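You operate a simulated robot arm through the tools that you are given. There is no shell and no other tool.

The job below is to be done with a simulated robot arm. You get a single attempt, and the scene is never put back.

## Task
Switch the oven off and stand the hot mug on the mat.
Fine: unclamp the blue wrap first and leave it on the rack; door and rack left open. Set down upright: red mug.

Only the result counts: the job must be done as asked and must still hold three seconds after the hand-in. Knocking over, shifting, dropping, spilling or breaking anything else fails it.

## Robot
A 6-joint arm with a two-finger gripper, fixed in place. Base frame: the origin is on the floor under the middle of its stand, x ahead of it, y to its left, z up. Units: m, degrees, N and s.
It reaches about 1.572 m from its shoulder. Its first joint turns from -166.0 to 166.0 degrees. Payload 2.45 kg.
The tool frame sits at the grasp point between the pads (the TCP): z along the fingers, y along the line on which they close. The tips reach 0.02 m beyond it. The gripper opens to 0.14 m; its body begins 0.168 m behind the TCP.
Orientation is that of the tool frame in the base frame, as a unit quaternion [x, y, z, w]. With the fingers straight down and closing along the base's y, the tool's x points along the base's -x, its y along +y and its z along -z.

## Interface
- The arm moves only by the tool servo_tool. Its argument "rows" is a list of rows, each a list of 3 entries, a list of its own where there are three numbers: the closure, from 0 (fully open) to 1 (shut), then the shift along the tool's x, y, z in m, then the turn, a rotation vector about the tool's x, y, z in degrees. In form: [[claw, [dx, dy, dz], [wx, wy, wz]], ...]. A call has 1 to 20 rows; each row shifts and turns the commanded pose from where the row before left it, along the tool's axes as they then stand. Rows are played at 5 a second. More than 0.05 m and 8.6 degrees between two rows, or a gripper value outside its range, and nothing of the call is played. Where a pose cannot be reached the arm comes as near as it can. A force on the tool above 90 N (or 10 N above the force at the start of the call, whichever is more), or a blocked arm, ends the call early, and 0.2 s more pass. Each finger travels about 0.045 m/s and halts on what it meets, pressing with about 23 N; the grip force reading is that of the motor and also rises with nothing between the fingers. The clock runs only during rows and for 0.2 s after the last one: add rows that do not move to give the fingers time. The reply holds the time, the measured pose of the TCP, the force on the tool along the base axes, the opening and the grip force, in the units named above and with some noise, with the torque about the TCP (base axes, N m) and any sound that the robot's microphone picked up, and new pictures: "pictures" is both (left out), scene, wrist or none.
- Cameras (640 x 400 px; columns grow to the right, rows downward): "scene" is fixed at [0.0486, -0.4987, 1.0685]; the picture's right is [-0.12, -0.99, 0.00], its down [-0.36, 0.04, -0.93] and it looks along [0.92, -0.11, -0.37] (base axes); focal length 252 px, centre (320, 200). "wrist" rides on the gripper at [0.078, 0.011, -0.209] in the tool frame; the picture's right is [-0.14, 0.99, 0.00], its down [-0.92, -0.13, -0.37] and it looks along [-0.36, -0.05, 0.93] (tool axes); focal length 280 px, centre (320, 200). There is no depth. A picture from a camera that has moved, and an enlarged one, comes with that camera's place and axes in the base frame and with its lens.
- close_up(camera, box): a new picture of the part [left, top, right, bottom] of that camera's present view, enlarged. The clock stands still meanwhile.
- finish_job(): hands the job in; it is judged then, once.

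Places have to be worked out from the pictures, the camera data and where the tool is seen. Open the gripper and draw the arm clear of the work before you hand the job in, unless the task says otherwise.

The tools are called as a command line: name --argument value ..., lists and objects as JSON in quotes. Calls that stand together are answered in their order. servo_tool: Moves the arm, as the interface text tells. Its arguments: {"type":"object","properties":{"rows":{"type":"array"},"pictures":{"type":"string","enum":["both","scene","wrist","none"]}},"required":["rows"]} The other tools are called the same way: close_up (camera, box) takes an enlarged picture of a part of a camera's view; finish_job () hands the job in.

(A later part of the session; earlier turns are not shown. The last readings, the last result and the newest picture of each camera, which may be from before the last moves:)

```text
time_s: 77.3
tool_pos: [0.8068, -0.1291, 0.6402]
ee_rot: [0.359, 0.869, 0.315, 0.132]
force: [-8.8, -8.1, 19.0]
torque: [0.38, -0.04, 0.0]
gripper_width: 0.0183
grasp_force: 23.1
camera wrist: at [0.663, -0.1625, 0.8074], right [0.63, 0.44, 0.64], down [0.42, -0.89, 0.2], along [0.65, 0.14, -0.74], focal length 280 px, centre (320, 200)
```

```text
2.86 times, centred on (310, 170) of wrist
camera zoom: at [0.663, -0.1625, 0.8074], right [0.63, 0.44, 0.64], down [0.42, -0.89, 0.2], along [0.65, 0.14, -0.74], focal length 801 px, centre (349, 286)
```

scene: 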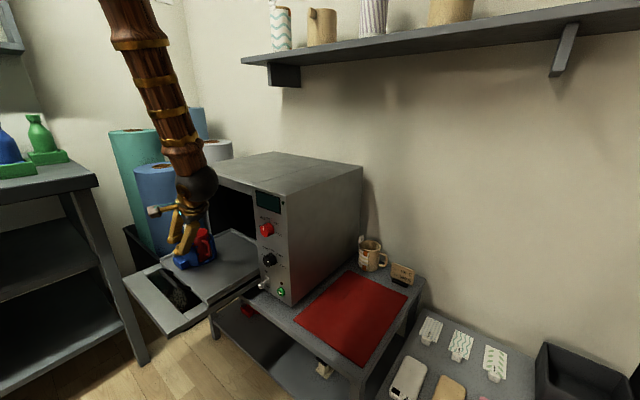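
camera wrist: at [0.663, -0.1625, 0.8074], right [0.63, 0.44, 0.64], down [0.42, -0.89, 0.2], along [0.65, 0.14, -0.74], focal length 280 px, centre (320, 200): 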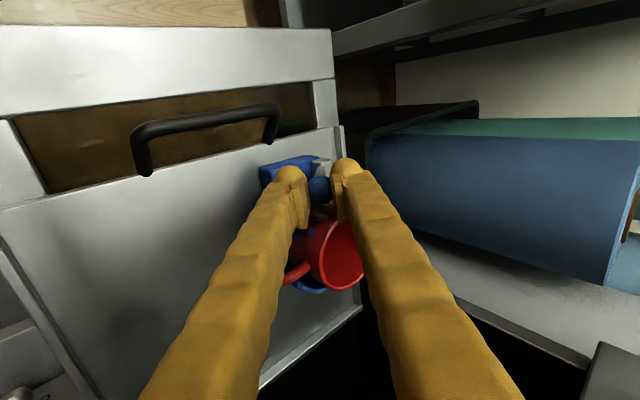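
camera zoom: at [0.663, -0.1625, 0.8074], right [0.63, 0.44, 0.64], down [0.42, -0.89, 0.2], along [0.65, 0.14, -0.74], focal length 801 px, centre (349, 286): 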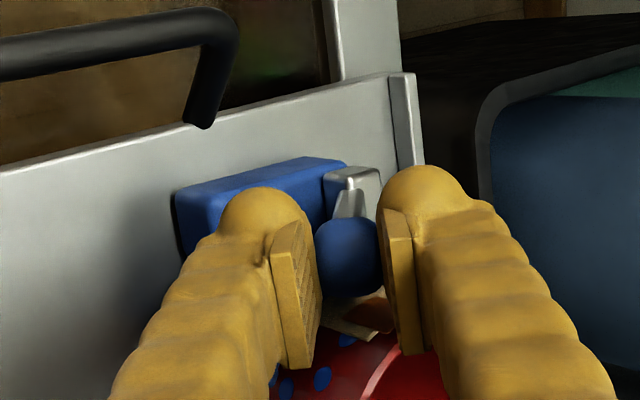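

The lever is at about 50°. The reaction (22 N along the lever toward me) means I'm compressing it slightly toward the hinge. I'll relieve 3 mm along the axis and continue with a slightly larger radius.

servo_tool --rows '[[1, [0, 0, -0.003], [0, 0, 0]], [1, [0, 0, 0], [0, 0, 0]]]' --pictures "none"

```text
time_s: 77.9
tool_pos: [0.804, -0.1296, 0.6412]
ee_rot: [0.357, 0.869, 0.316, 0.13]
force: [1.4, 2.1, 0.2]
torque: [0.17, 0.15, 0.13]
gripper_width: 0.0184
grasp_force: 22.7
```

servo_tool --rows '[[1, [0, 0.0073, 0.0002], [5, 0, 0]], [1, [0, 0.0073, 0.0002], [5, 0, 0]], [1, [0, 0.0073, 0.0002], [5, 0, 0]], [1, [0, 0.0073, 0.0002], [5, 0, 0]]]' --pictures "none"

close_up --camera "scene" --box '[165, 215, 225, 275]'

close_up --camera "wrist" --box '[220, 100, 400, 240]'

```text
time_s: 78.9
tool_pos: [0.8247, -0.1137, 0.6585]
ee_rot: [0.375, 0.911, 0.159, 0.067]
force: [-1.9, 0.6, 0.9]
torque: [0.19, -0.22, 0.05]
gripper_width: 0.0178
grasp_force: 23.2
```

```text
6.67 times, centred on (195, 245) of scene
camera zoom: at [0.0486, -0.4987, 1.0685], right [-0.12, -0.99, 0.0], down [-0.36, 0.04, -0.93], along [0.92, -0.11, -0.37], focal length 1682 px, centre (1153, -100)
```

zoom: 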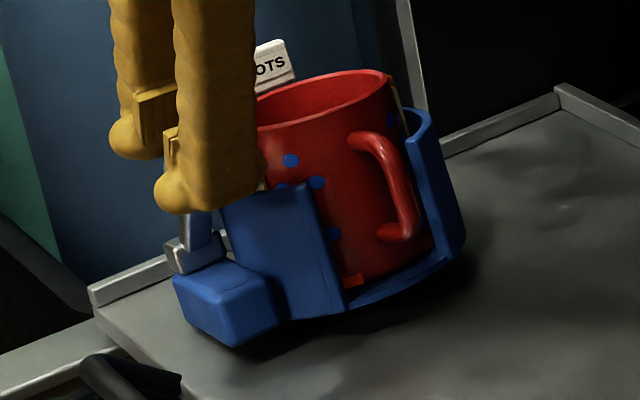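

```text
2.86 times, centred on (310, 170) of wrist
camera zoom: at [0.7255, -0.1013, 0.8574], right [0.75, 0.56, 0.34], down [0.48, -0.82, 0.3], along [0.45, -0.07, -0.89], focal length 801 px, centre (349, 286)
```

zoom: 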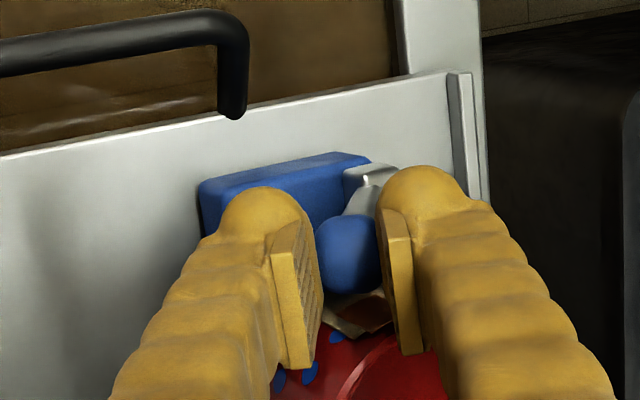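

The lever has reached resistance and the wrap with the mug is starting to tilt with it, so I must undo that. Reversing the last rotation slowly so they settle back flat on the rack.

servo_tool --rows '[[1, [0, -0.00365, 0.0001], [-2.5, 0, 0]], [1, [0, -0.00365, 0.0001], [-2.5, 0, 0]], [1, [0, -0.00365, 0.0001], [-2.5, 0, 0]], [1, [0, -0.00365, 0.0001], [-2.5, 0, 0]], [1, [0, -0.00365, 0.0001], [-2.5, 0, 0]], [1, [0, -0.00365, 0.0001], [-2.5, 0, 0]], [1, [0, -0.00365, 0.0001], [-2.5, 0, 0]], [1, [0, -0.00365, 0.0001], [-2.5, 0, 0]]]' --pictures "none"

close_up --camera "scene" --box '[165, 215, 225, 275]'

```text
time_s: 80.7
tool_pos: [0.8064, -0.1314, 0.6444]
ee_rot: [0.358, 0.869, 0.317, 0.131]
force: [-3.2, -4.2, 4.5]
torque: [-0.08, 0.13, -0.01]
gripper_width: 0.016
grasp_force: 23.1
```

```text
6.67 times, centred on (195, 245) of scene
camera zoom: at [0.0486, -0.4987, 1.0685], right [-0.12, -0.99, 0.0], down [-0.36, 0.04, -0.93], along [0.92, -0.11, -0.37], focal length 1682 px, centre (1153, -100)
```

zoom: 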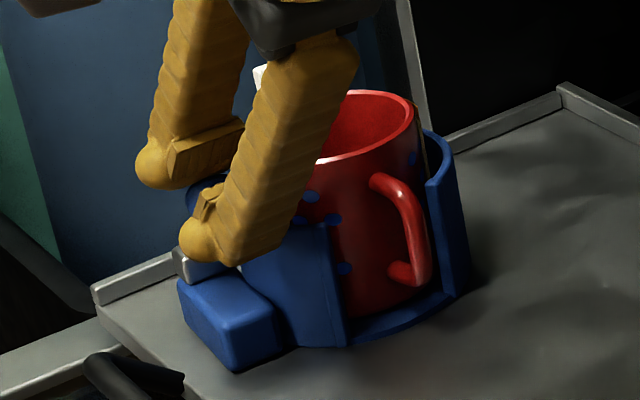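

The mug and wrap are back flat and upright. I'll look at the lever's angle now.

close_up --camera "wrist" --box '[220, 100, 400, 240]'

close_up --camera "scene" --box '[175, 230, 205, 265]'

```text
2.86 times, centred on (310, 170) of wrist
camera zoom: at [0.6616, -0.1651, 0.8104], right [0.63, 0.44, 0.64], down [0.42, -0.89, 0.2], along [0.65, 0.14, -0.74], focal length 801 px, centre (349, 286)
```

zoom: 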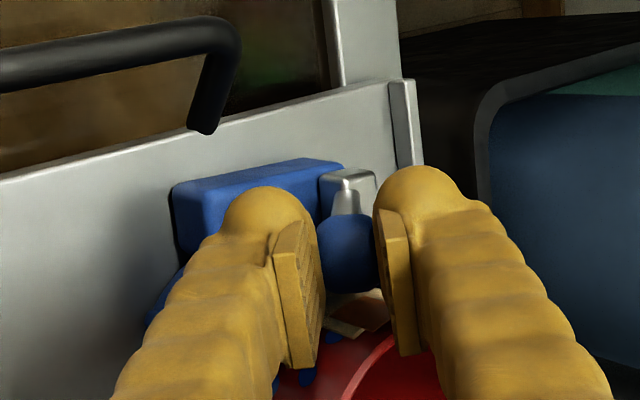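

```text
11.43 times, centred on (190, 248) of scene
camera zoom: at [0.0486, -0.4987, 1.0685], right [-0.12, -0.99, 0.0], down [-0.36, 0.04, -0.93], along [0.92, -0.11, -0.37], focal length 2884 px, centre (1806, -343)
```

zoom: 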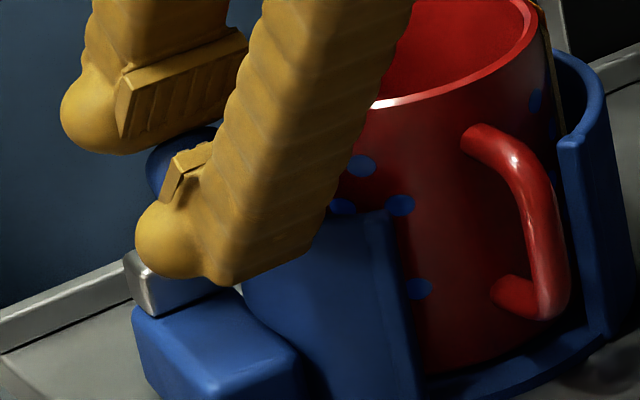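

The lever is now at about 50° with the mug flat; the earlier tilt suggests its stop is near 60°. I'll advance a further 7.5° in small steps, just up to that stop, and check that the mug stays flat.

servo_tool --rows '[[1, [0, 0.00365, 0.0], [2.5, 0, 0]], [1, [0, 0.00365, 0.0], [2.5, 0, 0]], [1, [0, 0.00365, 0.0], [2.5, 0, 0]]]' --pictures "none"

close_up --camera "scene" --box '[165, 215, 225, 275]'

```text
time_s: 81.5
tool_pos: [0.8128, -0.1246, 0.6499]
ee_rot: [0.366, 0.888, 0.258, 0.108]
force: [-1.0, -1.1, -0.4]
torque: [0.21, -0.03, 0.02]
gripper_width: 0.0162
grasp_force: 23.3
```

```text
6.67 times, centred on (195, 245) of scene
camera zoom: at [0.0486, -0.4987, 1.0685], right [-0.12, -0.99, 0.0], down [-0.36, 0.04, -0.93], along [0.92, -0.11, -0.37], focal length 1682 px, centre (1153, -100)
```

zoom: 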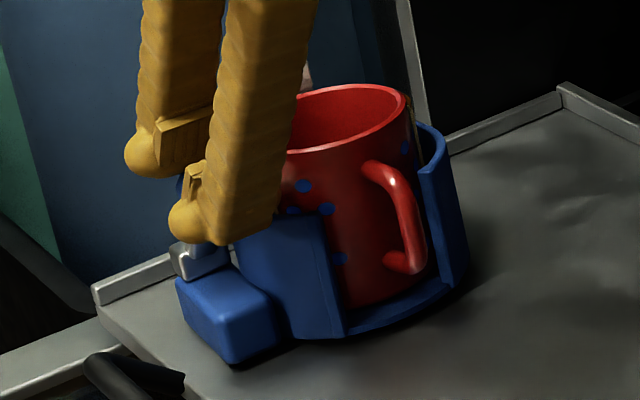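

The mug starts to lift by about 2° here, so the lever is at its stop. I'll back off 2.5° to set everything flat, then open and withdraw, and see whether the lever stays open.

servo_tool --rows '[[1, [0, -0.00365, 0.0], [-2.5, 0, 0]], [1, [0, 0, 0], [0, 0, 0]], [0.6, [0, 0, 0], [0, 0, 0]], [0.6, [0, 0, 0], [0, 0, 0]], [0.6, [0, 0, 0], [0, 0, 0]], [0.6, [0, 0, -0.03], [0, 0, 0]], [0.6, [0, 0, -0.04], [0, 0, 0]], [0.6, [0, 0, -0.04], [0, 0, 0]], [0.6, [0, 0, 0], [0, 0, 0]]]'

close_up --camera "scene" --box '[165, 215, 225, 275]'

close_up --camera "wrist" --box '[220, 80, 400, 220]'

```text
time_s: 83.5
tool_pos: [0.7658, -0.171, 0.7351]
ee_rot: [0.363, 0.882, 0.277, 0.115]
force: [-0.2, 0.6, -0.4]
torque: [0.0, -0.02, 0.0]
gripper_width: 0.0562
grasp_force: 0.0
camera wrist: at [0.6324, -0.1943, 0.9129], right [0.67, 0.48, 0.57], down [0.43, -0.87, 0.23], along [0.61, 0.09, -0.79], focal length 280 px, centre (320, 200)
```

scene: 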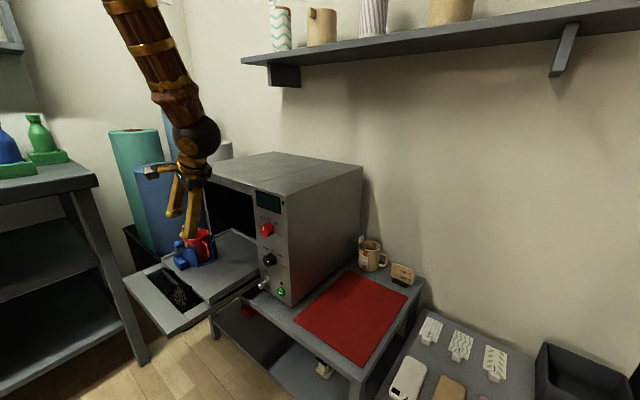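
wrist: 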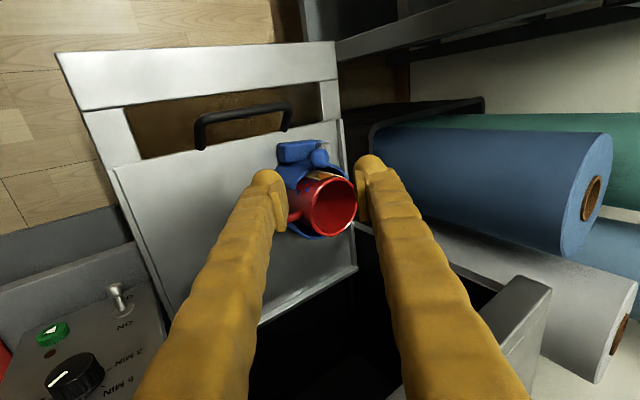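

```text
6.67 times, centred on (195, 245) of scene
camera zoom: at [0.0486, -0.4987, 1.0685], right [-0.12, -0.99, 0.0], down [-0.36, 0.04, -0.93], along [0.92, -0.11, -0.37], focal length 1682 px, centre (1153, -100)
```

zoom: 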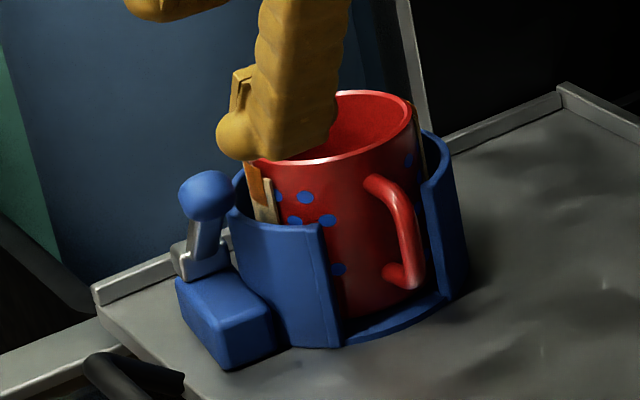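

```text
2.86 times, centred on (310, 150) of wrist
camera zoom: at [0.6324, -0.1943, 0.9129], right [0.67, 0.48, 0.57], down [0.43, -0.87, 0.23], along [0.61, 0.09, -0.79], focal length 801 px, centre (349, 343)
```

zoom: 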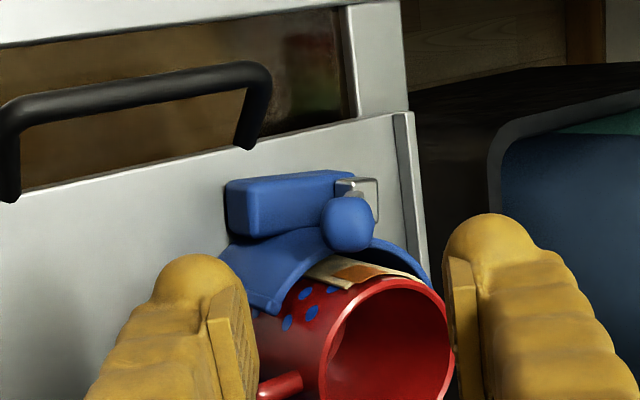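

The lever stayed open at about 50° and the mug sits flat in the wrap. Now for the mug: I'll grip near its rim with vertical fingers along a line that avoids the handle, the tag and the raised lever (closing direction about 15° in the base frame). Raising and reorienting first.

servo_tool --rows '[[0.21, [0, 0.0229, -0.0328], [0, 0, 0]], [0.21, [0, 0.0229, -0.0328], [0, 0, 0]], [0.21, [0, 0.0229, -0.0328], [0, 0, 0]], [0.21, [0, 0.0229, -0.0328], [0, 0, 0]], [0.21, [0, 0, 0], [7, 0, 0]], [0.21, [0, 0, 0], [7, 0, 0]], [0.21, [0, 0, 0], [7, 0, 0]], [0.21, [0, 0, 0], [7, 0, 0]], [0.21, [0, 0, 0], [7, 0, 0]], [0.21, [0, 0, 0], [0, 0, 7.5]], [0.21, [0, 0, 0], [0, 0, 7.5]], [0.21, [0, 0, 0], [0, 0, 7.5]], [0.21, [0, 0, 0], [0, 0, 7.5]], [0.21, [0, 0, 0], [0, 0, 0]]]'

```text
time_s: 86.5
tool_pos: [0.766, -0.1726, 0.898]
ee_rot: [0.608, 0.794, 0.0, 0.0]
force: [0.0, -0.6, -0.5]
torque: [0.0, -0.01, -0.01]
gripper_width: 0.1107
grasp_force: 0.1
camera wrist: at [0.7557, -0.0939, 1.1068], right [0.99, 0.13, 0.0], down [0.12, -0.92, 0.37], along [0.05, -0.37, -0.93], focal length 280 px, centre (320, 200)
```

scene: 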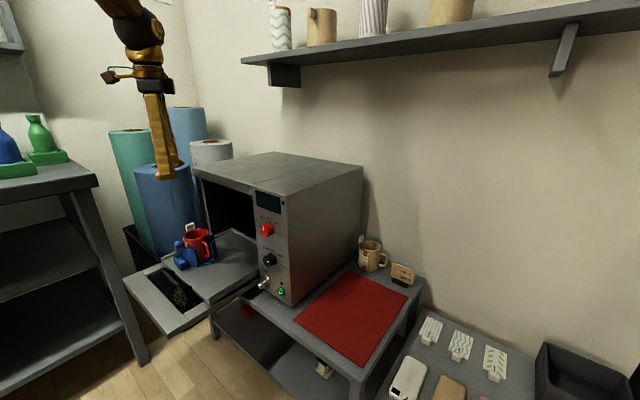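
wrist: 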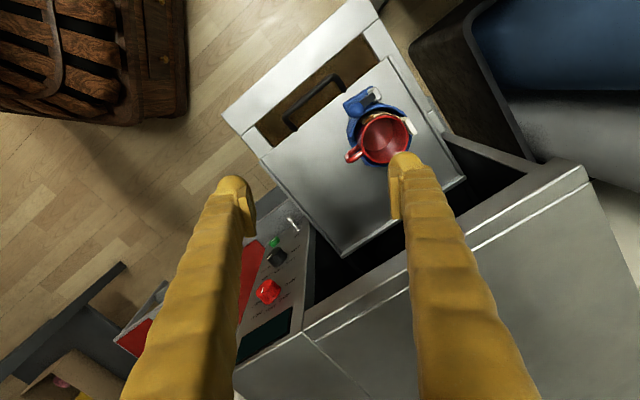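

Gripper vertical and open to 11 cm. Zooming in on the mug to confirm its current position after the lever work.

close_up --camera "wrist" --box '[310, 60, 460, 180]'

close_up --camera "scene" --box '[165, 215, 225, 275]'

```text
3.33 times, centred on (385, 120) of wrist
camera zoom: at [0.7557, -0.0939, 1.1068], right [0.99, 0.13, 0.0], down [0.12, -0.92, 0.37], along [0.05, -0.37, -0.93], focal length 935 px, centre (103, 467)
```

zoom: 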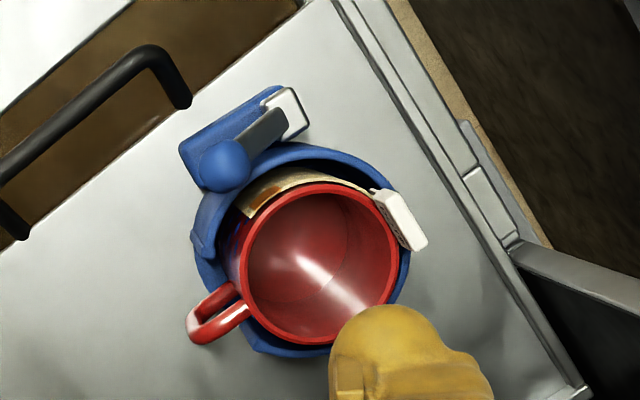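

```text
6.67 times, centred on (195, 245) of scene
camera zoom: at [0.0486, -0.4987, 1.0685], right [-0.12, -0.99, 0.0], down [-0.36, 0.04, -0.93], along [0.92, -0.11, -0.37], focal length 1682 px, centre (1153, -100)
```

zoom: 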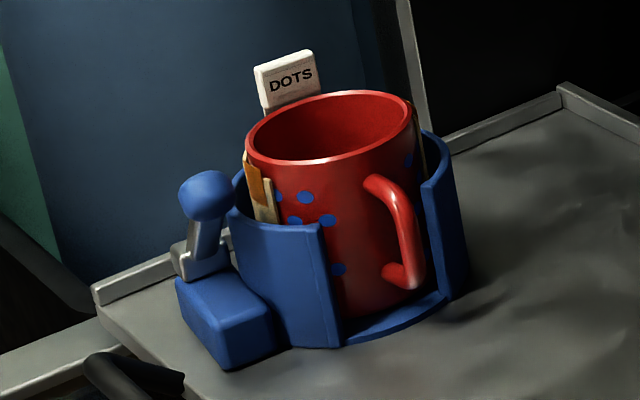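

Mug centre ≈ (0.873, −0.1585), rim z≈0.634, wrap top ≈0.607; the tag is now on its back-left side and the handle to the right. Closing along base y avoids the tag, handle and lever, so I'll rotate to that and hover above the mug.

servo_tool --rows '[[0.21, [0, 0, 0], [0, 0, -8.33]], [0.21, [0, 0, 0], [0, 0, -8.33]], [0.21, [0, 0, 0], [0, 0, -8.33]], [0.21, [0, 0, 0], [0, 0, -8.33]], [0.21, [0, 0, 0], [0, 0, -8.33]], [0.21, [0, 0, 0], [0, 0, -8.33]], [0.21, [0, 0, 0], [0, 0, -8.33]], [0.21, [0, 0, 0], [0, 0, -8.33]], [0.21, [0, 0, 0], [0, 0, -8.33]], [0.21, [-0.04, 0.005, 0.01], [0, 0, 0]], [0.21, [-0.04, 0.005, 0.02], [0, 0, 0]], [0.21, [-0.027, 0.004, 0.04], [0, 0, 0]], [0.21, [0, 0, 0], [0, 0, 0]]]'

close_up --camera "wrist" --box '[200, 100, 440, 260]'

close_up --camera "scene" --box '[150, 170, 250, 280]'

```text
time_s: 89.3
tool_pos: [0.8727, -0.1559, 0.8285]
ee_rot: [-0.002, 1.0, -0.001, 0.001]
force: [0.5, 0.5, 1.2]
torque: [-0.03, -0.04, 0.02]
gripper_width: 0.1105
grasp_force: 0.0
camera wrist: at [0.7937, -0.1444, 1.0365], right [0.13, 0.99, 0.0], down [0.92, -0.12, 0.37], along [0.37, -0.05, -0.93], focal length 280 px, centre (320, 200)
```

scene: 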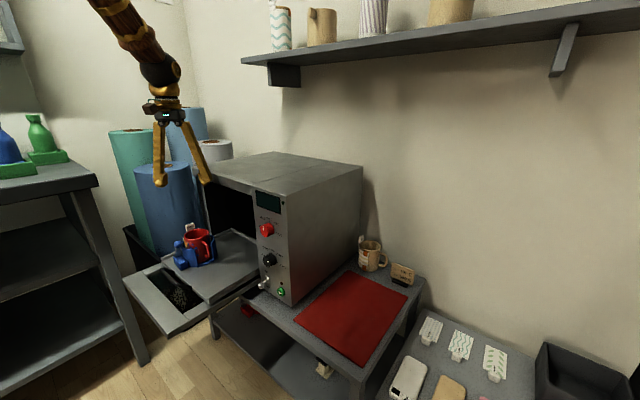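
wrist: 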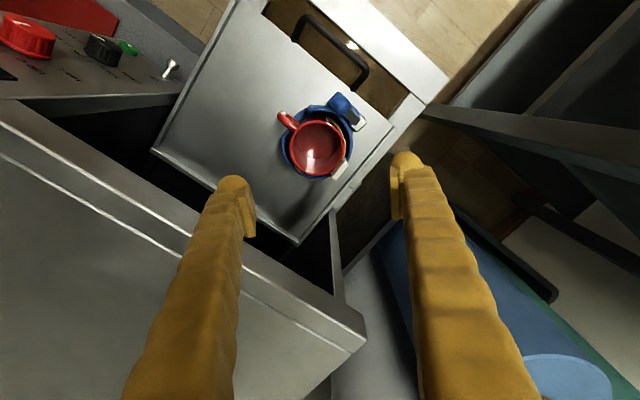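

```text
2.50 times, centred on (320, 180) of wrist
camera zoom: at [0.7937, -0.1444, 1.0365], right [0.13, 0.99, 0.0], down [0.92, -0.12, 0.37], along [0.37, -0.05, -0.93], focal length 701 px, centre (320, 250)
```

zoom: 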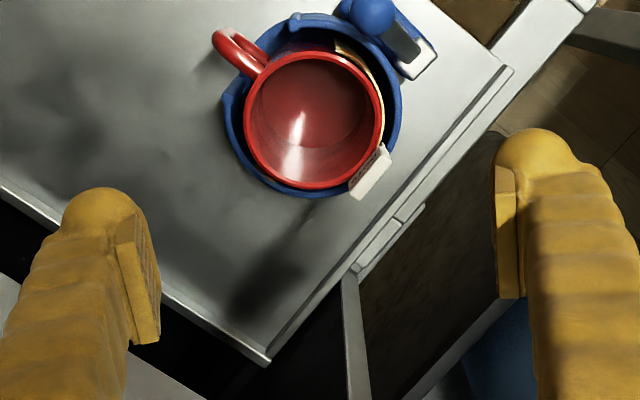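

```text
3.64 times, centred on (200, 225) of scene
camera zoom: at [0.0486, -0.4987, 1.0685], right [-0.12, -0.99, 0.0], down [-0.36, 0.04, -0.93], along [0.92, -0.11, -0.37], focal length 918 px, centre (756, 109)
```

zoom: 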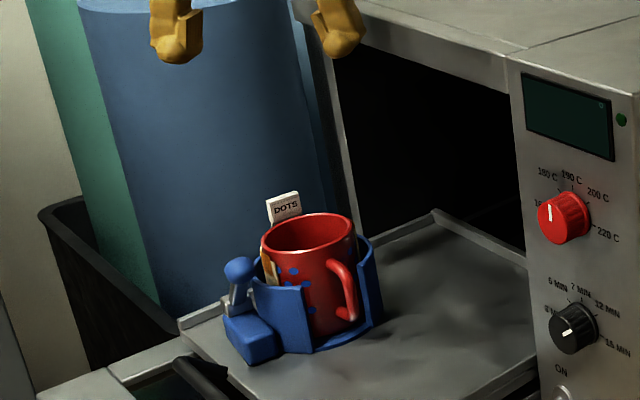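

Centre confirmed at about (0.871, −0.159). Descending to just above the rim with a 3 mm correction, then checking.

servo_tool --rows '[[0.21, [0.001, -0.003, 0.04], [0, 0, 0]], [0.21, [0, 0, 0.04], [0, 0, 0]], [0.21, [0, 0, 0.04], [0, 0, 0]], [0.21, [0, 0, 0.04], [0, 0, 0]], [0.21, [0, 0, 0], [0, 0, 0]]]'

close_up --camera "wrist" --box '[200, 80, 440, 240]'

close_up --camera "scene" --box '[160, 200, 230, 275]'

```text
time_s: 90.5
tool_pos: [0.8717, -0.1616, 0.6684]
ee_rot: [-0.001, 1.0, 0.0, 0.001]
force: [-0.5, 0.4, -0.9]
torque: [0.01, -0.01, -0.02]
gripper_width: 0.1107
grasp_force: 0.1
camera wrist: at [0.7925, -0.1506, 0.8771], right [0.14, 0.99, 0.0], down [0.92, -0.12, 0.37], along [0.37, -0.05, -0.93], focal length 280 px, centre (320, 200)
```

scene: 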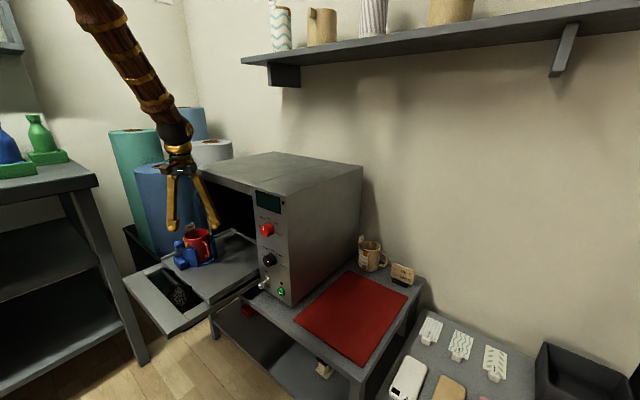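
wrist: 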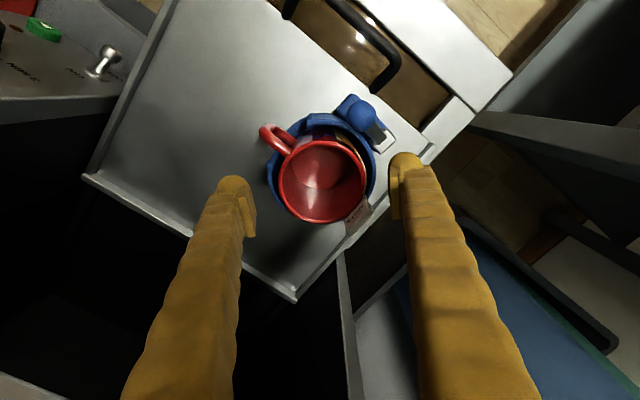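

```text
2.50 times, centred on (320, 160) of wrist
camera zoom: at [0.7925, -0.1506, 0.8771], right [0.14, 0.99, 0.0], down [0.92, -0.12, 0.37], along [0.37, -0.05, -0.93], focal length 701 px, centre (320, 300)
```

zoom: 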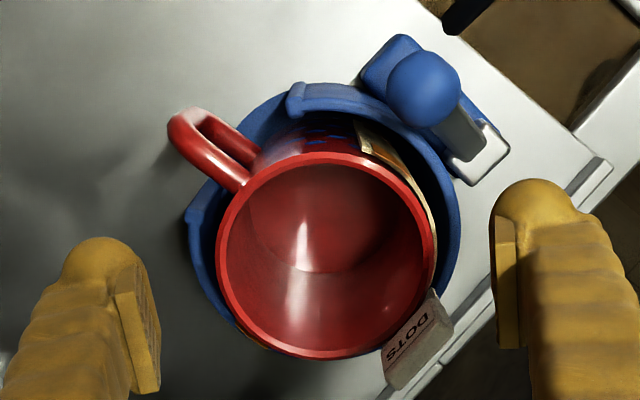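

```text
5.33 times, centred on (195, 238) of scene
camera zoom: at [0.0486, -0.4987, 1.0685], right [-0.12, -0.99, 0.0], down [-0.36, 0.04, -0.93], along [0.92, -0.11, -0.37], focal length 1346 px, centre (987, 0)
```

zoom: 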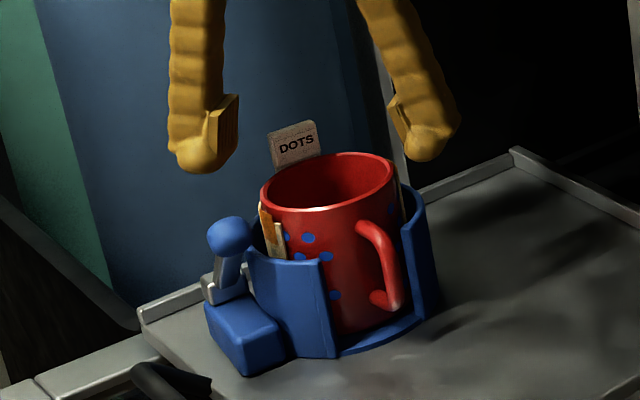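

Well centred, with the tag, handle and lever all clear of the fingers. Descending 2 cm more with a small correction.

servo_tool --rows '[[0.21, [-0.003, 0.0025, 0.01], [0, 0, 0]], [0.21, [0, 0, 0.012], [0, 0, 0]], [0.21, [0, 0, 0], [0, 0, 0]]]' --pictures "none"

close_up --camera "wrist" --box '[200, 80, 440, 240]'

close_up --camera "scene" --box '[160, 215, 230, 275]'

```text
time_s: 91.3
tool_pos: [0.8733, -0.1594, 0.6457]
ee_rot: [-0.001, 1.0, -0.001, 0.0]
force: [0.5, -0.7, -0.3]
torque: [0.04, 0.01, 0.0]
gripper_width: 0.1104
grasp_force: 0.0
```

```text
2.50 times, centred on (320, 160) of wrist
camera zoom: at [0.795, -0.1482, 0.855], right [0.14, 0.99, 0.0], down [0.92, -0.12, 0.37], along [0.37, -0.05, -0.93], focal length 701 px, centre (320, 300)
```

zoom: 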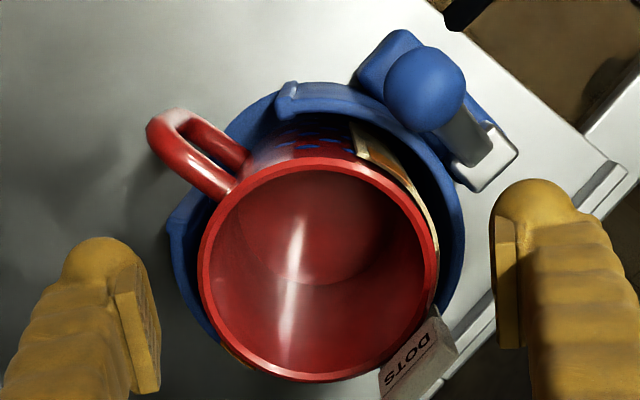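

```text
6.67 times, centred on (195, 245) of scene
camera zoom: at [0.0486, -0.4987, 1.0685], right [-0.12, -0.99, 0.0], down [-0.36, 0.04, -0.93], along [0.92, -0.11, -0.37], focal length 1682 px, centre (1153, -100)
```

zoom: 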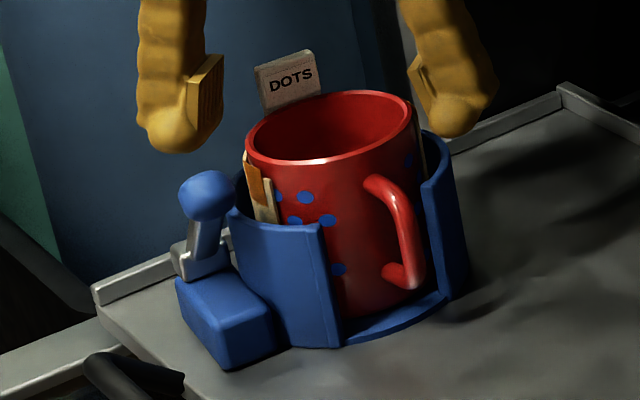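

Tips are still about 2 cm above the wrap's top edge. Lowering another 13 mm so the pads overlap the upper 2 cm of the mug wall.

servo_tool --rows '[[0.21, [0, -0.0015, 0.007], [0, 0, 0]], [0.21, [0, 0, 0.0065], [0, 0, 0]], [0.21, [0, 0, 0], [0, 0, 0]]]' --pictures "none"

close_up --camera "scene" --box '[160, 215, 230, 275]'

```text
time_s: 92.1
tool_pos: [0.8732, -0.159, 0.6323]
ee_rot: [0.0, 1.0, 0.0, 0.001]
force: [0.0, 0.2, 0.3]
torque: [0.0, 0.0, 0.01]
gripper_width: 0.1107
grasp_force: 0.1
```

```text
6.67 times, centred on (195, 245) of scene
camera zoom: at [0.0486, -0.4987, 1.0685], right [-0.12, -0.99, 0.0], down [-0.36, 0.04, -0.93], along [0.92, -0.11, -0.37], focal length 1682 px, centre (1153, -100)
```

zoom: 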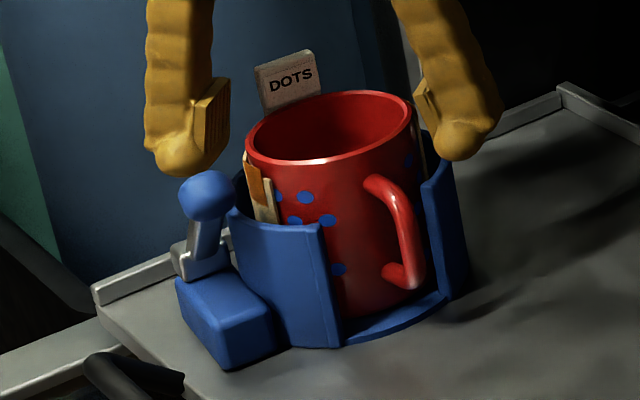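

Tip bottoms are at z≈0.614, 7 mm above the wrap edge. Lowering 3 mm more and closing on the mug.

servo_tool --rows '[[0.21, [0, 0, 0.003], [0, 0, 0]], [0.5, [0, 0, 0], [0, 0, 0]], [1, [0, 0, 0], [0, 0, 0]], [1, [0, 0, 0], [0, 0, 0]], [1, [0, 0, 0], [0, 0, 0]], [1, [0, 0, 0], [0, 0, 0]]]'

close_up --camera "scene" --box '[160, 215, 230, 275]'

close_up --camera "wrist" --box '[200, 80, 440, 240]'

```text
time_s: 93.5
tool_pos: [0.8725, -0.1605, 0.6314]
ee_rot: [0.0, 1.0, 0.0, 0.001]
force: [0.8, 0.2, 2.0]
torque: [-0.05, 0.03, -0.05]
gripper_width: 0.0778
grasp_force: 23.6
camera wrist: at [0.7953, -0.1493, 0.8379], right [0.14, 0.99, 0.0], down [0.92, -0.12, 0.37], along [0.37, -0.05, -0.93], focal length 280 px, centre (320, 200)
```

scene: 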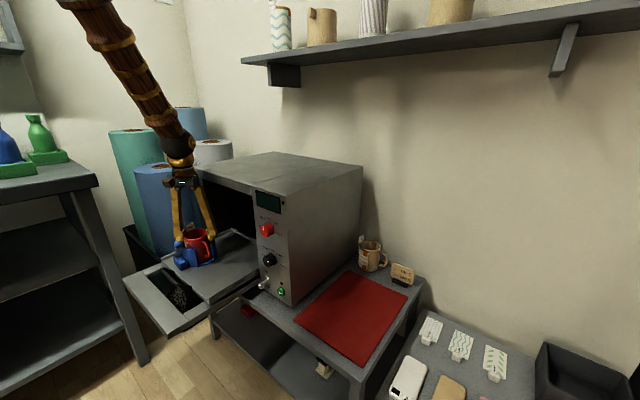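
wrist: 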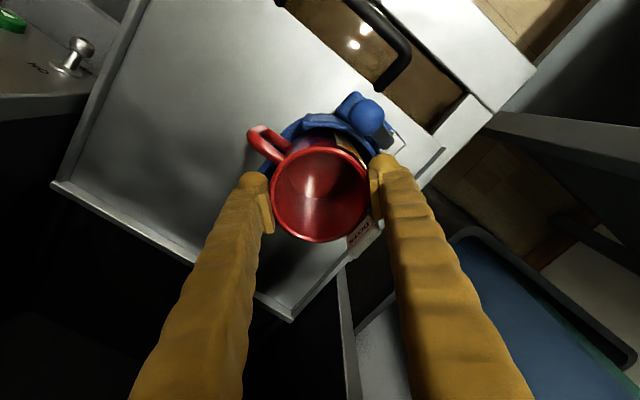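

```text
6.67 times, centred on (195, 245) of scene
camera zoom: at [0.0486, -0.4987, 1.0685], right [-0.12, -0.99, 0.0], down [-0.36, 0.04, -0.93], along [0.92, -0.11, -0.37], focal length 1682 px, centre (1153, -100)
```

zoom: 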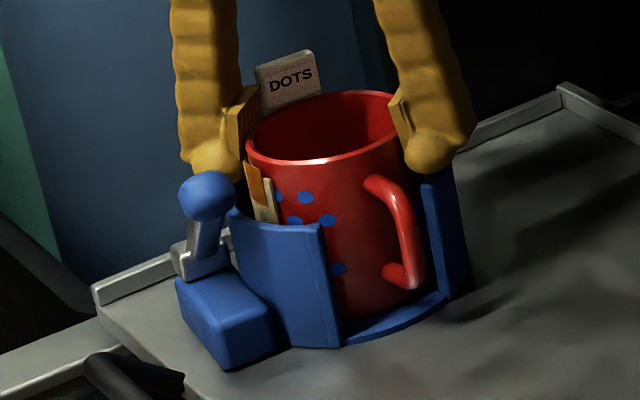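

```text
2.50 times, centred on (320, 160) of wrist
camera zoom: at [0.7953, -0.1493, 0.8379], right [0.14, 0.99, 0.0], down [0.92, -0.12, 0.37], along [0.37, -0.05, -0.93], focal length 701 px, centre (320, 300)
```

zoom: 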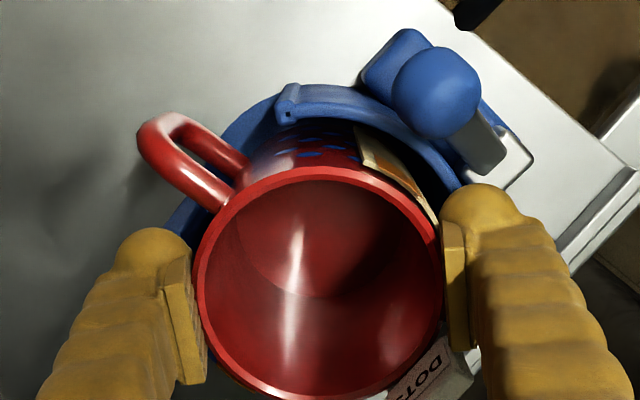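

Gripped at 7.8 cm, matching the mug diameter. A 1 cm test lift to see whether the wrap stays behind.

servo_tool --rows '[[1, [0, 0, -0.005], [0, 0, 0]], [1, [0, 0, -0.005], [0, 0, 0]], [1, [0, 0, 0], [0, 0, 0]]]' --pictures "none"

close_up --camera "scene" --box '[160, 215, 230, 275]'

```text
time_s: 94.3
tool_pos: [0.874, -0.1609, 0.6391]
ee_rot: [-0.001, 1.0, -0.001, 0.0]
force: [0.0, 0.1, -3.5]
torque: [0.01, -0.02, 0.0]
gripper_width: 0.078
grasp_force: 22.7
```

```text
6.67 times, centred on (195, 245) of scene
camera zoom: at [0.0486, -0.4987, 1.0685], right [-0.12, -0.99, 0.0], down [-0.36, 0.04, -0.93], along [0.92, -0.11, -0.37], focal length 1682 px, centre (1153, -100)
```

zoom: 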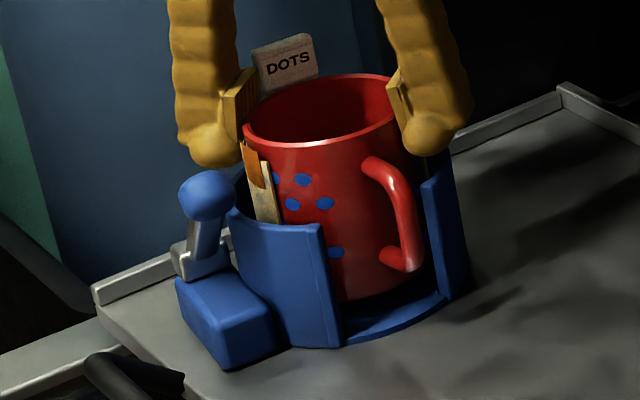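

The mug lifts cleanly on its own (3.5 N) while the wrap stays on the rack. Lifting straight up until the mug clears the wrap and lever.

servo_tool --rows '[[1, [0, 0, -0.01], [0, 0, 0]], [1, [0, 0, -0.015], [0, 0, 0]], [1, [0, 0, -0.015], [0, 0, 0]], [1, [0, 0, -0.015], [0, 0, 0]], [1, [0, 0, -0.015], [0, 0, 0]], [1, [0, 0, -0.015], [0, 0, 0]], [1, [0, 0, -0.015], [0, 0, 0]], [1, [0, 0, -0.015], [0, 0, 0]], [1, [0, 0, -0.015], [0, 0, 0]], [1, [0, 0, -0.01], [0, 0, 0]], [1, [0, 0, 0], [0, 0, 0]]]'

close_up --camera "scene" --box '[150, 170, 250, 280]'

```text
time_s: 96.7
tool_pos: [0.8745, -0.1602, 0.7777]
ee_rot: [-0.002, 1.0, -0.001, 0.001]
force: [0.0, -0.3, -3.8]
torque: [-0.01, -0.01, -0.01]
gripper_width: 0.0777
grasp_force: 22.8
camera wrist: at [0.796, -0.149, 0.9868], right [0.14, 0.99, 0.0], down [0.92, -0.12, 0.37], along [0.37, -0.05, -0.93], focal length 280 px, centre (320, 200)
```

scene: 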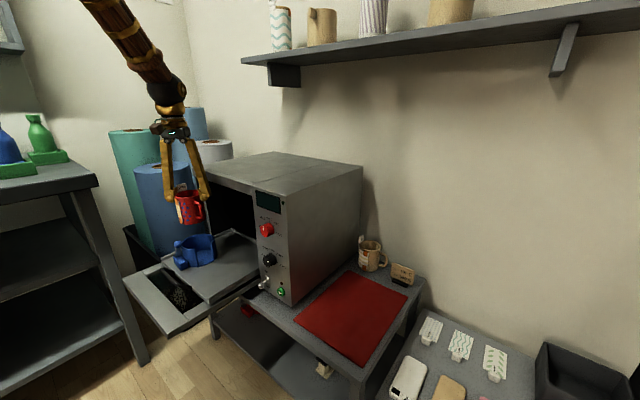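
wrist: 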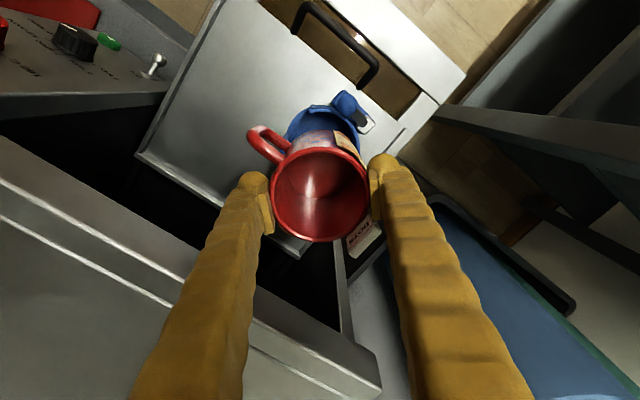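

```text
3.64 times, centred on (200, 225) of scene
camera zoom: at [0.0486, -0.4987, 1.0685], right [-0.12, -0.99, 0.0], down [-0.36, 0.04, -0.93], along [0.92, -0.11, -0.37], focal length 918 px, centre (756, 109)
```

zoom: 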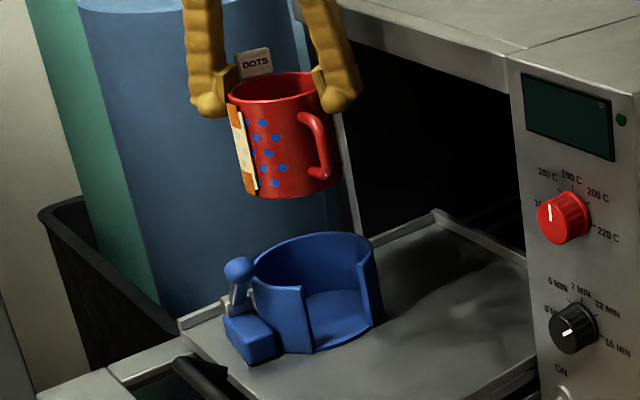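

The mug is free and upright, and the wrap stands on the rack with its lever open. Carrying the mug outward first, then around in front of the oven's right corner.

servo_tool --rows '[[1, [0.015, -0.003, 0], [0, 0, 0]], [1, [0.03, -0.007, 0], [0, 0, 0]], [1, [0.03, -0.007, 0], [0, 0, 0]], [1, [0.03, -0.007, 0], [0, 0, 0]], [1, [0.03, -0.007, 0], [0, 0, 0]], [1, [0.025, -0.006, 0], [0, 0, 0]], [1, [0.015, -0.01, 0], [0, 0, 0]], [1, [0.015, -0.03, 0], [0, 0, 0]], [1, [0.015, -0.03, 0], [0, 0, 0]], [1, [0.015, -0.03, 0], [0, 0, 0]], [1, [0.015, -0.03, 0], [0, 0, 0]], [1, [0.015, -0.03, 0], [0, 0, 0]], [1, [0.015, -0.03, 0], [0, 0, 0]], [1, [0.015, -0.03, 0], [0, 0, 0]], [1, [0.015, -0.03, 0], [0, 0, 0]], [1, [0.015, -0.03, 0], [0, 0, 0]], [1, [0.005, -0.02, 0], [0, 0, 0]], [1, [0, 0, 0], [0, 0, 0]]]'

```text
time_s: 100.5
tool_pos: [0.5596, -0.4973, 0.7831]
ee_rot: [0.0, 1.0, -0.001, 0.0]
force: [-0.4, -0.4, -4.2]
torque: [0.05, -0.02, 0.02]
gripper_width: 0.0778
grasp_force: 22.6
camera wrist: at [0.481, -0.487, 0.9916], right [0.14, 0.99, 0.0], down [0.92, -0.13, 0.37], along [0.37, -0.05, -0.93], focal length 280 px, centre (320, 200)
```

scene: 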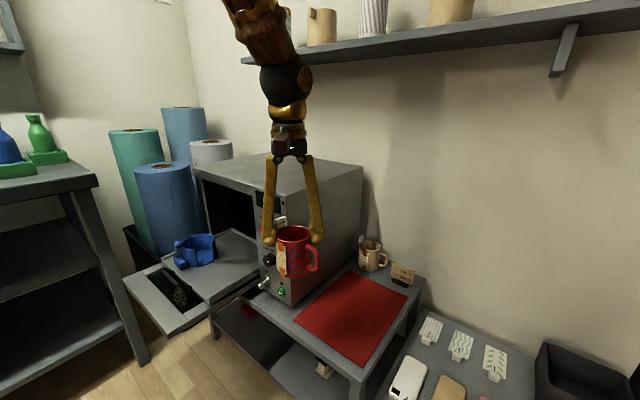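
wrist: 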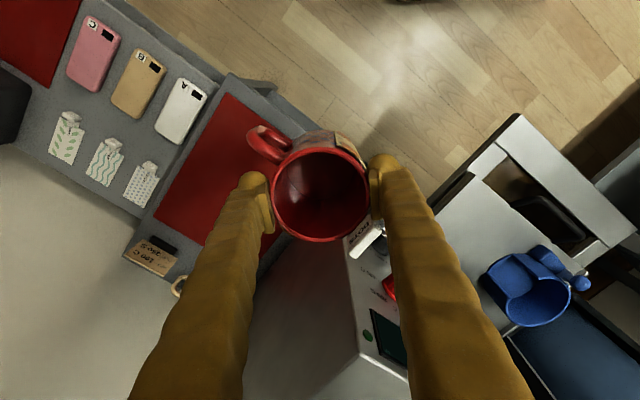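

Mug held steady. I see a second red patch beyond the phone cases, so I'll check the mats before placing.

close_up --camera "wrist" --box '[0, 0, 300, 290]'

close_up --camera "scene" --box '[270, 230, 530, 400]'

```text
1.38 times, centred on (150, 145) of wrist
camera zoom: at [0.481, -0.487, 0.9916], right [0.14, 0.99, 0.0], down [0.92, -0.13, 0.37], along [0.37, -0.05, -0.93], focal length 387 px, centre (554, 276)
```

zoom: 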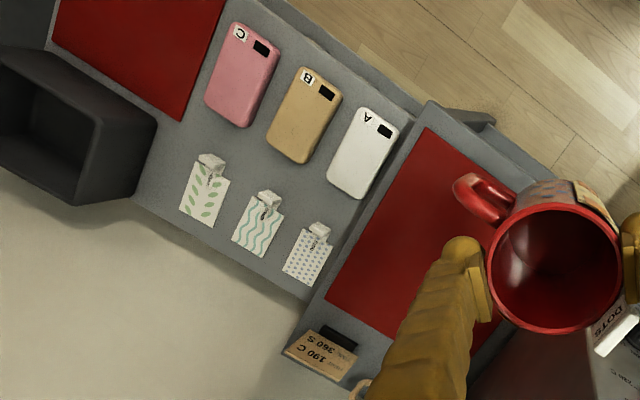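

```text
2.35 times, centred on (400, 315) of scene
camera zoom: at [0.0486, -0.4987, 1.0685], right [-0.12, -0.99, 0.0], down [-0.36, 0.04, -0.93], along [0.92, -0.11, -0.37], focal length 594 px, centre (132, -71)
```

zoom: 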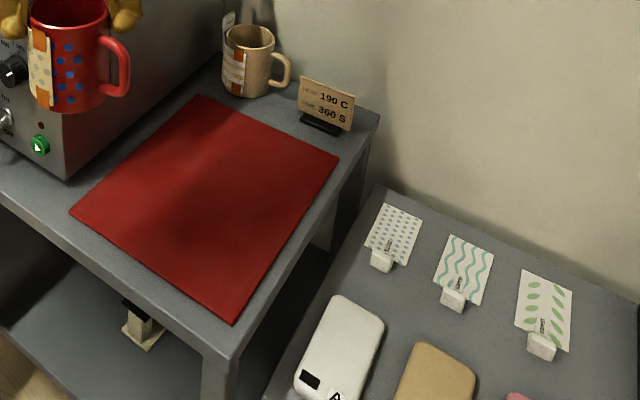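

The mat beside the oven (centre ≈ 0.64, −0.678) is the one meant. Moving over its centre and then lowering to a few centimetres above it.

servo_tool --rows '[[1, [-0.0134, -0.0301, 0], [0, 0, 0]], [1, [-0.0134, -0.0301, 0], [0, 0, 0]], [1, [-0.0134, -0.0301, 0], [0, 0, 0]], [1, [-0.0134, -0.0301, 0], [0, 0, 0]], [1, [-0.0134, -0.0301, 0], [0, 0, 0]], [1, [-0.0134, -0.0301, 0], [0, 0, 0]], [1, [0, 0, 0.03], [0, 0, 0]], [1, [0, 0, 0.03], [0, 0, 0]], [1, [0, 0, 0.03], [0, 0, 0]], [1, [0, 0, 0.03], [0, 0, 0]], [1, [0, 0, 0.03], [0, 0, 0]], [1, [0, 0, 0.02], [0, 0, 0]], [1, [0, 0, 0], [0, 0, 0]]]'

close_up --camera "scene" --box '[270, 210, 430, 390]'

```text
time_s: 103.3
tool_pos: [0.6406, -0.6774, 0.6084]
ee_rot: [-0.001, 1.0, 0.0, 0.001]
force: [0.4, -0.1, -3.0]
torque: [0.0, 0.0, 0.0]
gripper_width: 0.0774
grasp_force: 23.2
camera wrist: at [0.5624, -0.6663, 0.8174], right [0.14, 0.99, 0.0], down [0.92, -0.12, 0.37], along [0.37, -0.05, -0.93], focal length 280 px, centre (320, 200)
```

scene: 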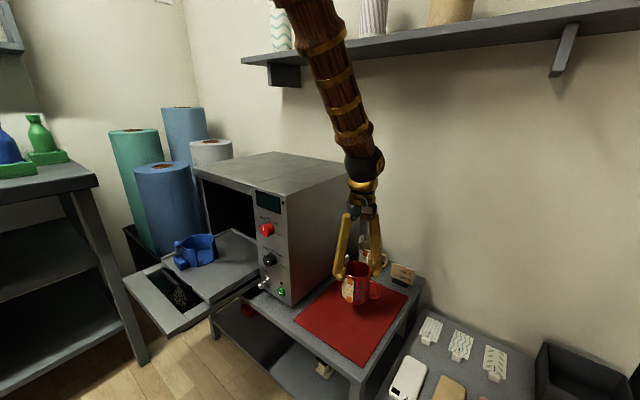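
wrist: 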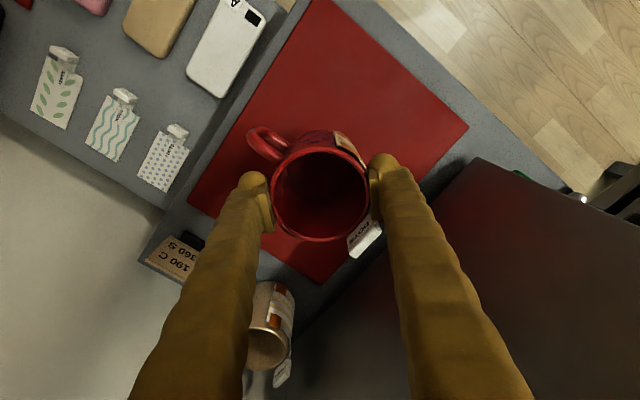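

```text
2.22 times, centred on (350, 300) of scene
camera zoom: at [0.0486, -0.4987, 1.0685], right [-0.12, -0.99, 0.0], down [-0.36, 0.04, -0.93], along [0.92, -0.11, -0.37], focal length 561 px, centre (253, -22)
```

zoom: 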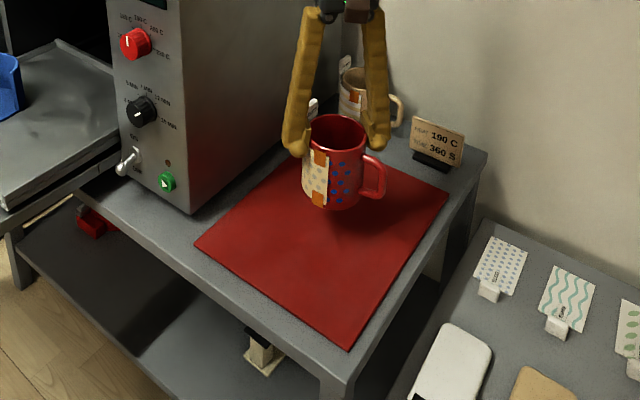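

The mug hangs upright about 5 cm above the middle of the mat. Lowering gently.

servo_tool --rows '[[1, [0, 0, 0.015], [0, 0, 0]], [1, [0, 0, 0.01], [0, 0, 0]], [1, [0, 0, 0.008], [0, 0, 0]], [1, [0, 0, 0], [0, 0, 0]]]' --pictures "none"

close_up --camera "scene" --box '[310, 240, 410, 340]'

```text
time_s: 104.3
tool_pos: [0.6407, -0.6763, 0.5762]
ee_rot: [-0.001, 1.0, -0.001, 0.001]
force: [-0.2, 0.0, -3.6]
torque: [-0.02, -0.02, -0.01]
gripper_width: 0.0775
grasp_force: 23.6
```

```text
4.00 times, centred on (360, 290) of scene
camera zoom: at [0.0486, -0.4987, 1.0685], right [-0.12, -0.99, 0.0], down [-0.36, 0.04, -0.93], along [0.92, -0.11, -0.37], focal length 1010 px, centre (160, -160)
```

zoom: 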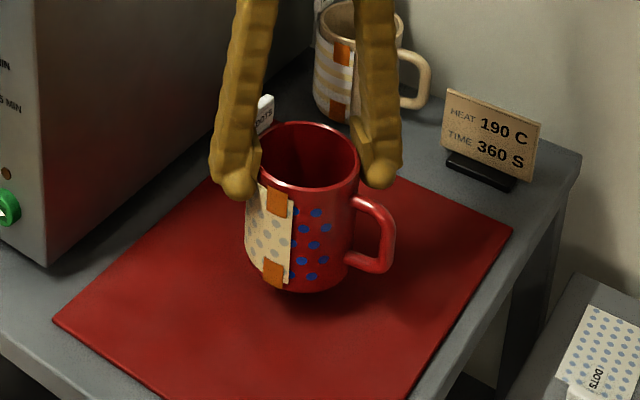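

Still hanging freely, just above the mat. Lowering in millimetre steps until the weight comes off.

servo_tool --rows '[[1, [0, 0, 0.003], [0, 0, 0]], [1, [0, 0, 0.003], [0, 0, 0]], [1, [0, 0, 0.002], [0, 0, 0]], [1, [0, 0, 0], [0, 0, 0]]]' --pictures "none"

```text
time_s: 105.3
tool_pos: [0.64, -0.6759, 0.5691]
ee_rot: [-0.001, 1.0, -0.001, 0.0]
force: [0.2, -0.3, -2.9]
torque: [-0.01, 0.0, 0.01]
gripper_width: 0.0777
grasp_force: 23.5
```

servo_tool --rows '[[1, [0, 0, 0.002], [0, 0, 0]], [1, [0, 0, 0.002], [0, 0, 0]], [1, [0, 0, 0], [0, 0, 0]]]' --pictures "none"

close_up --camera "scene" --box '[330, 265, 390, 325]'

```text
time_s: 106.1
tool_pos: [0.6412, -0.6777, 0.5647]
ee_rot: [-0.001, 1.0, 0.0, 0.001]
force: [0.3, 0.3, -2.4]
torque: [0.02, -0.03, -0.01]
gripper_width: 0.0778
grasp_force: 23.2
```

```text
6.67 times, centred on (360, 295) of scene
camera zoom: at [0.0486, -0.4987, 1.0685], right [-0.12, -0.99, 0.0], down [-0.36, 0.04, -0.93], along [0.92, -0.11, -0.37], focal length 1682 px, centre (53, -433)
```

zoom: 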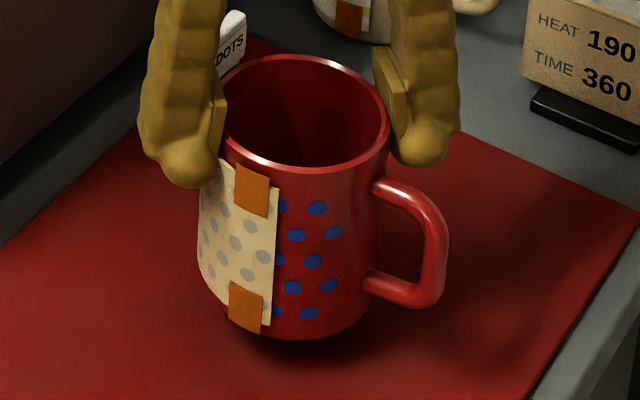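

Almost touching. Two more millimetre steps.

servo_tool --rows '[[1, [0, 0, 0.002], [0, 0, 0]], [1, [0, 0, 0.001], [0, 0, 0]], [1, [0, 0, 0], [0, 0, 0]]]' --pictures "none"

```text
time_s: 106.9
tool_pos: [0.6403, -0.6779, 0.5617]
ee_rot: [-0.001, 1.0, -0.001, 0.001]
force: [0.2, 0.0, -4.1]
torque: [0.02, -0.03, 0.02]
gripper_width: 0.0774
grasp_force: 22.7
```

servo_tool --rows '[[1, [0, 0, 0.002], [0, 0, 0]], [1, [0, 0, 0.001], [0, 0, 0]], [1, [0, 0, 0], [0, 0, 0]]]' --pictures "none"

close_up --camera "scene" --box '[330, 265, 390, 325]'

```text
time_s: 107.7
tool_pos: [0.6411, -0.6775, 0.5579]
ee_rot: [-0.002, 1.0, 0.0, 0.0]
force: [0.4, 0.4, -2.9]
torque: [0.06, -0.03, 0.01]
gripper_width: 0.0776
grasp_force: 22.9
```

```text
6.67 times, centred on (360, 295) of scene
camera zoom: at [0.0486, -0.4987, 1.0685], right [-0.12, -0.99, 0.0], down [-0.36, 0.04, -0.93], along [0.92, -0.11, -0.37], focal length 1682 px, centre (53, -433)
```

zoom: 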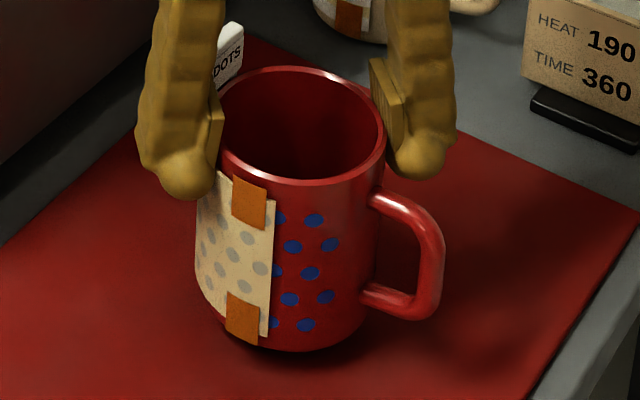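

servo_tool --rows '[[1, [0, 0, 0.0015], [0, 0, 0]], [1, [0, 0, 0.0015], [0, 0, 0]], [1, [0, 0, 0], [0, 0, 0]]]' --pictures "none"

```text
time_s: 108.5
tool_pos: [0.6409, -0.678, 0.5543]
ee_rot: [-0.001, 1.0, -0.002, 0.001]
force: [-0.4, -0.2, -2.7]
torque: [0.02, -0.03, 0.01]
gripper_width: 0.0774
grasp_force: 22.8
```

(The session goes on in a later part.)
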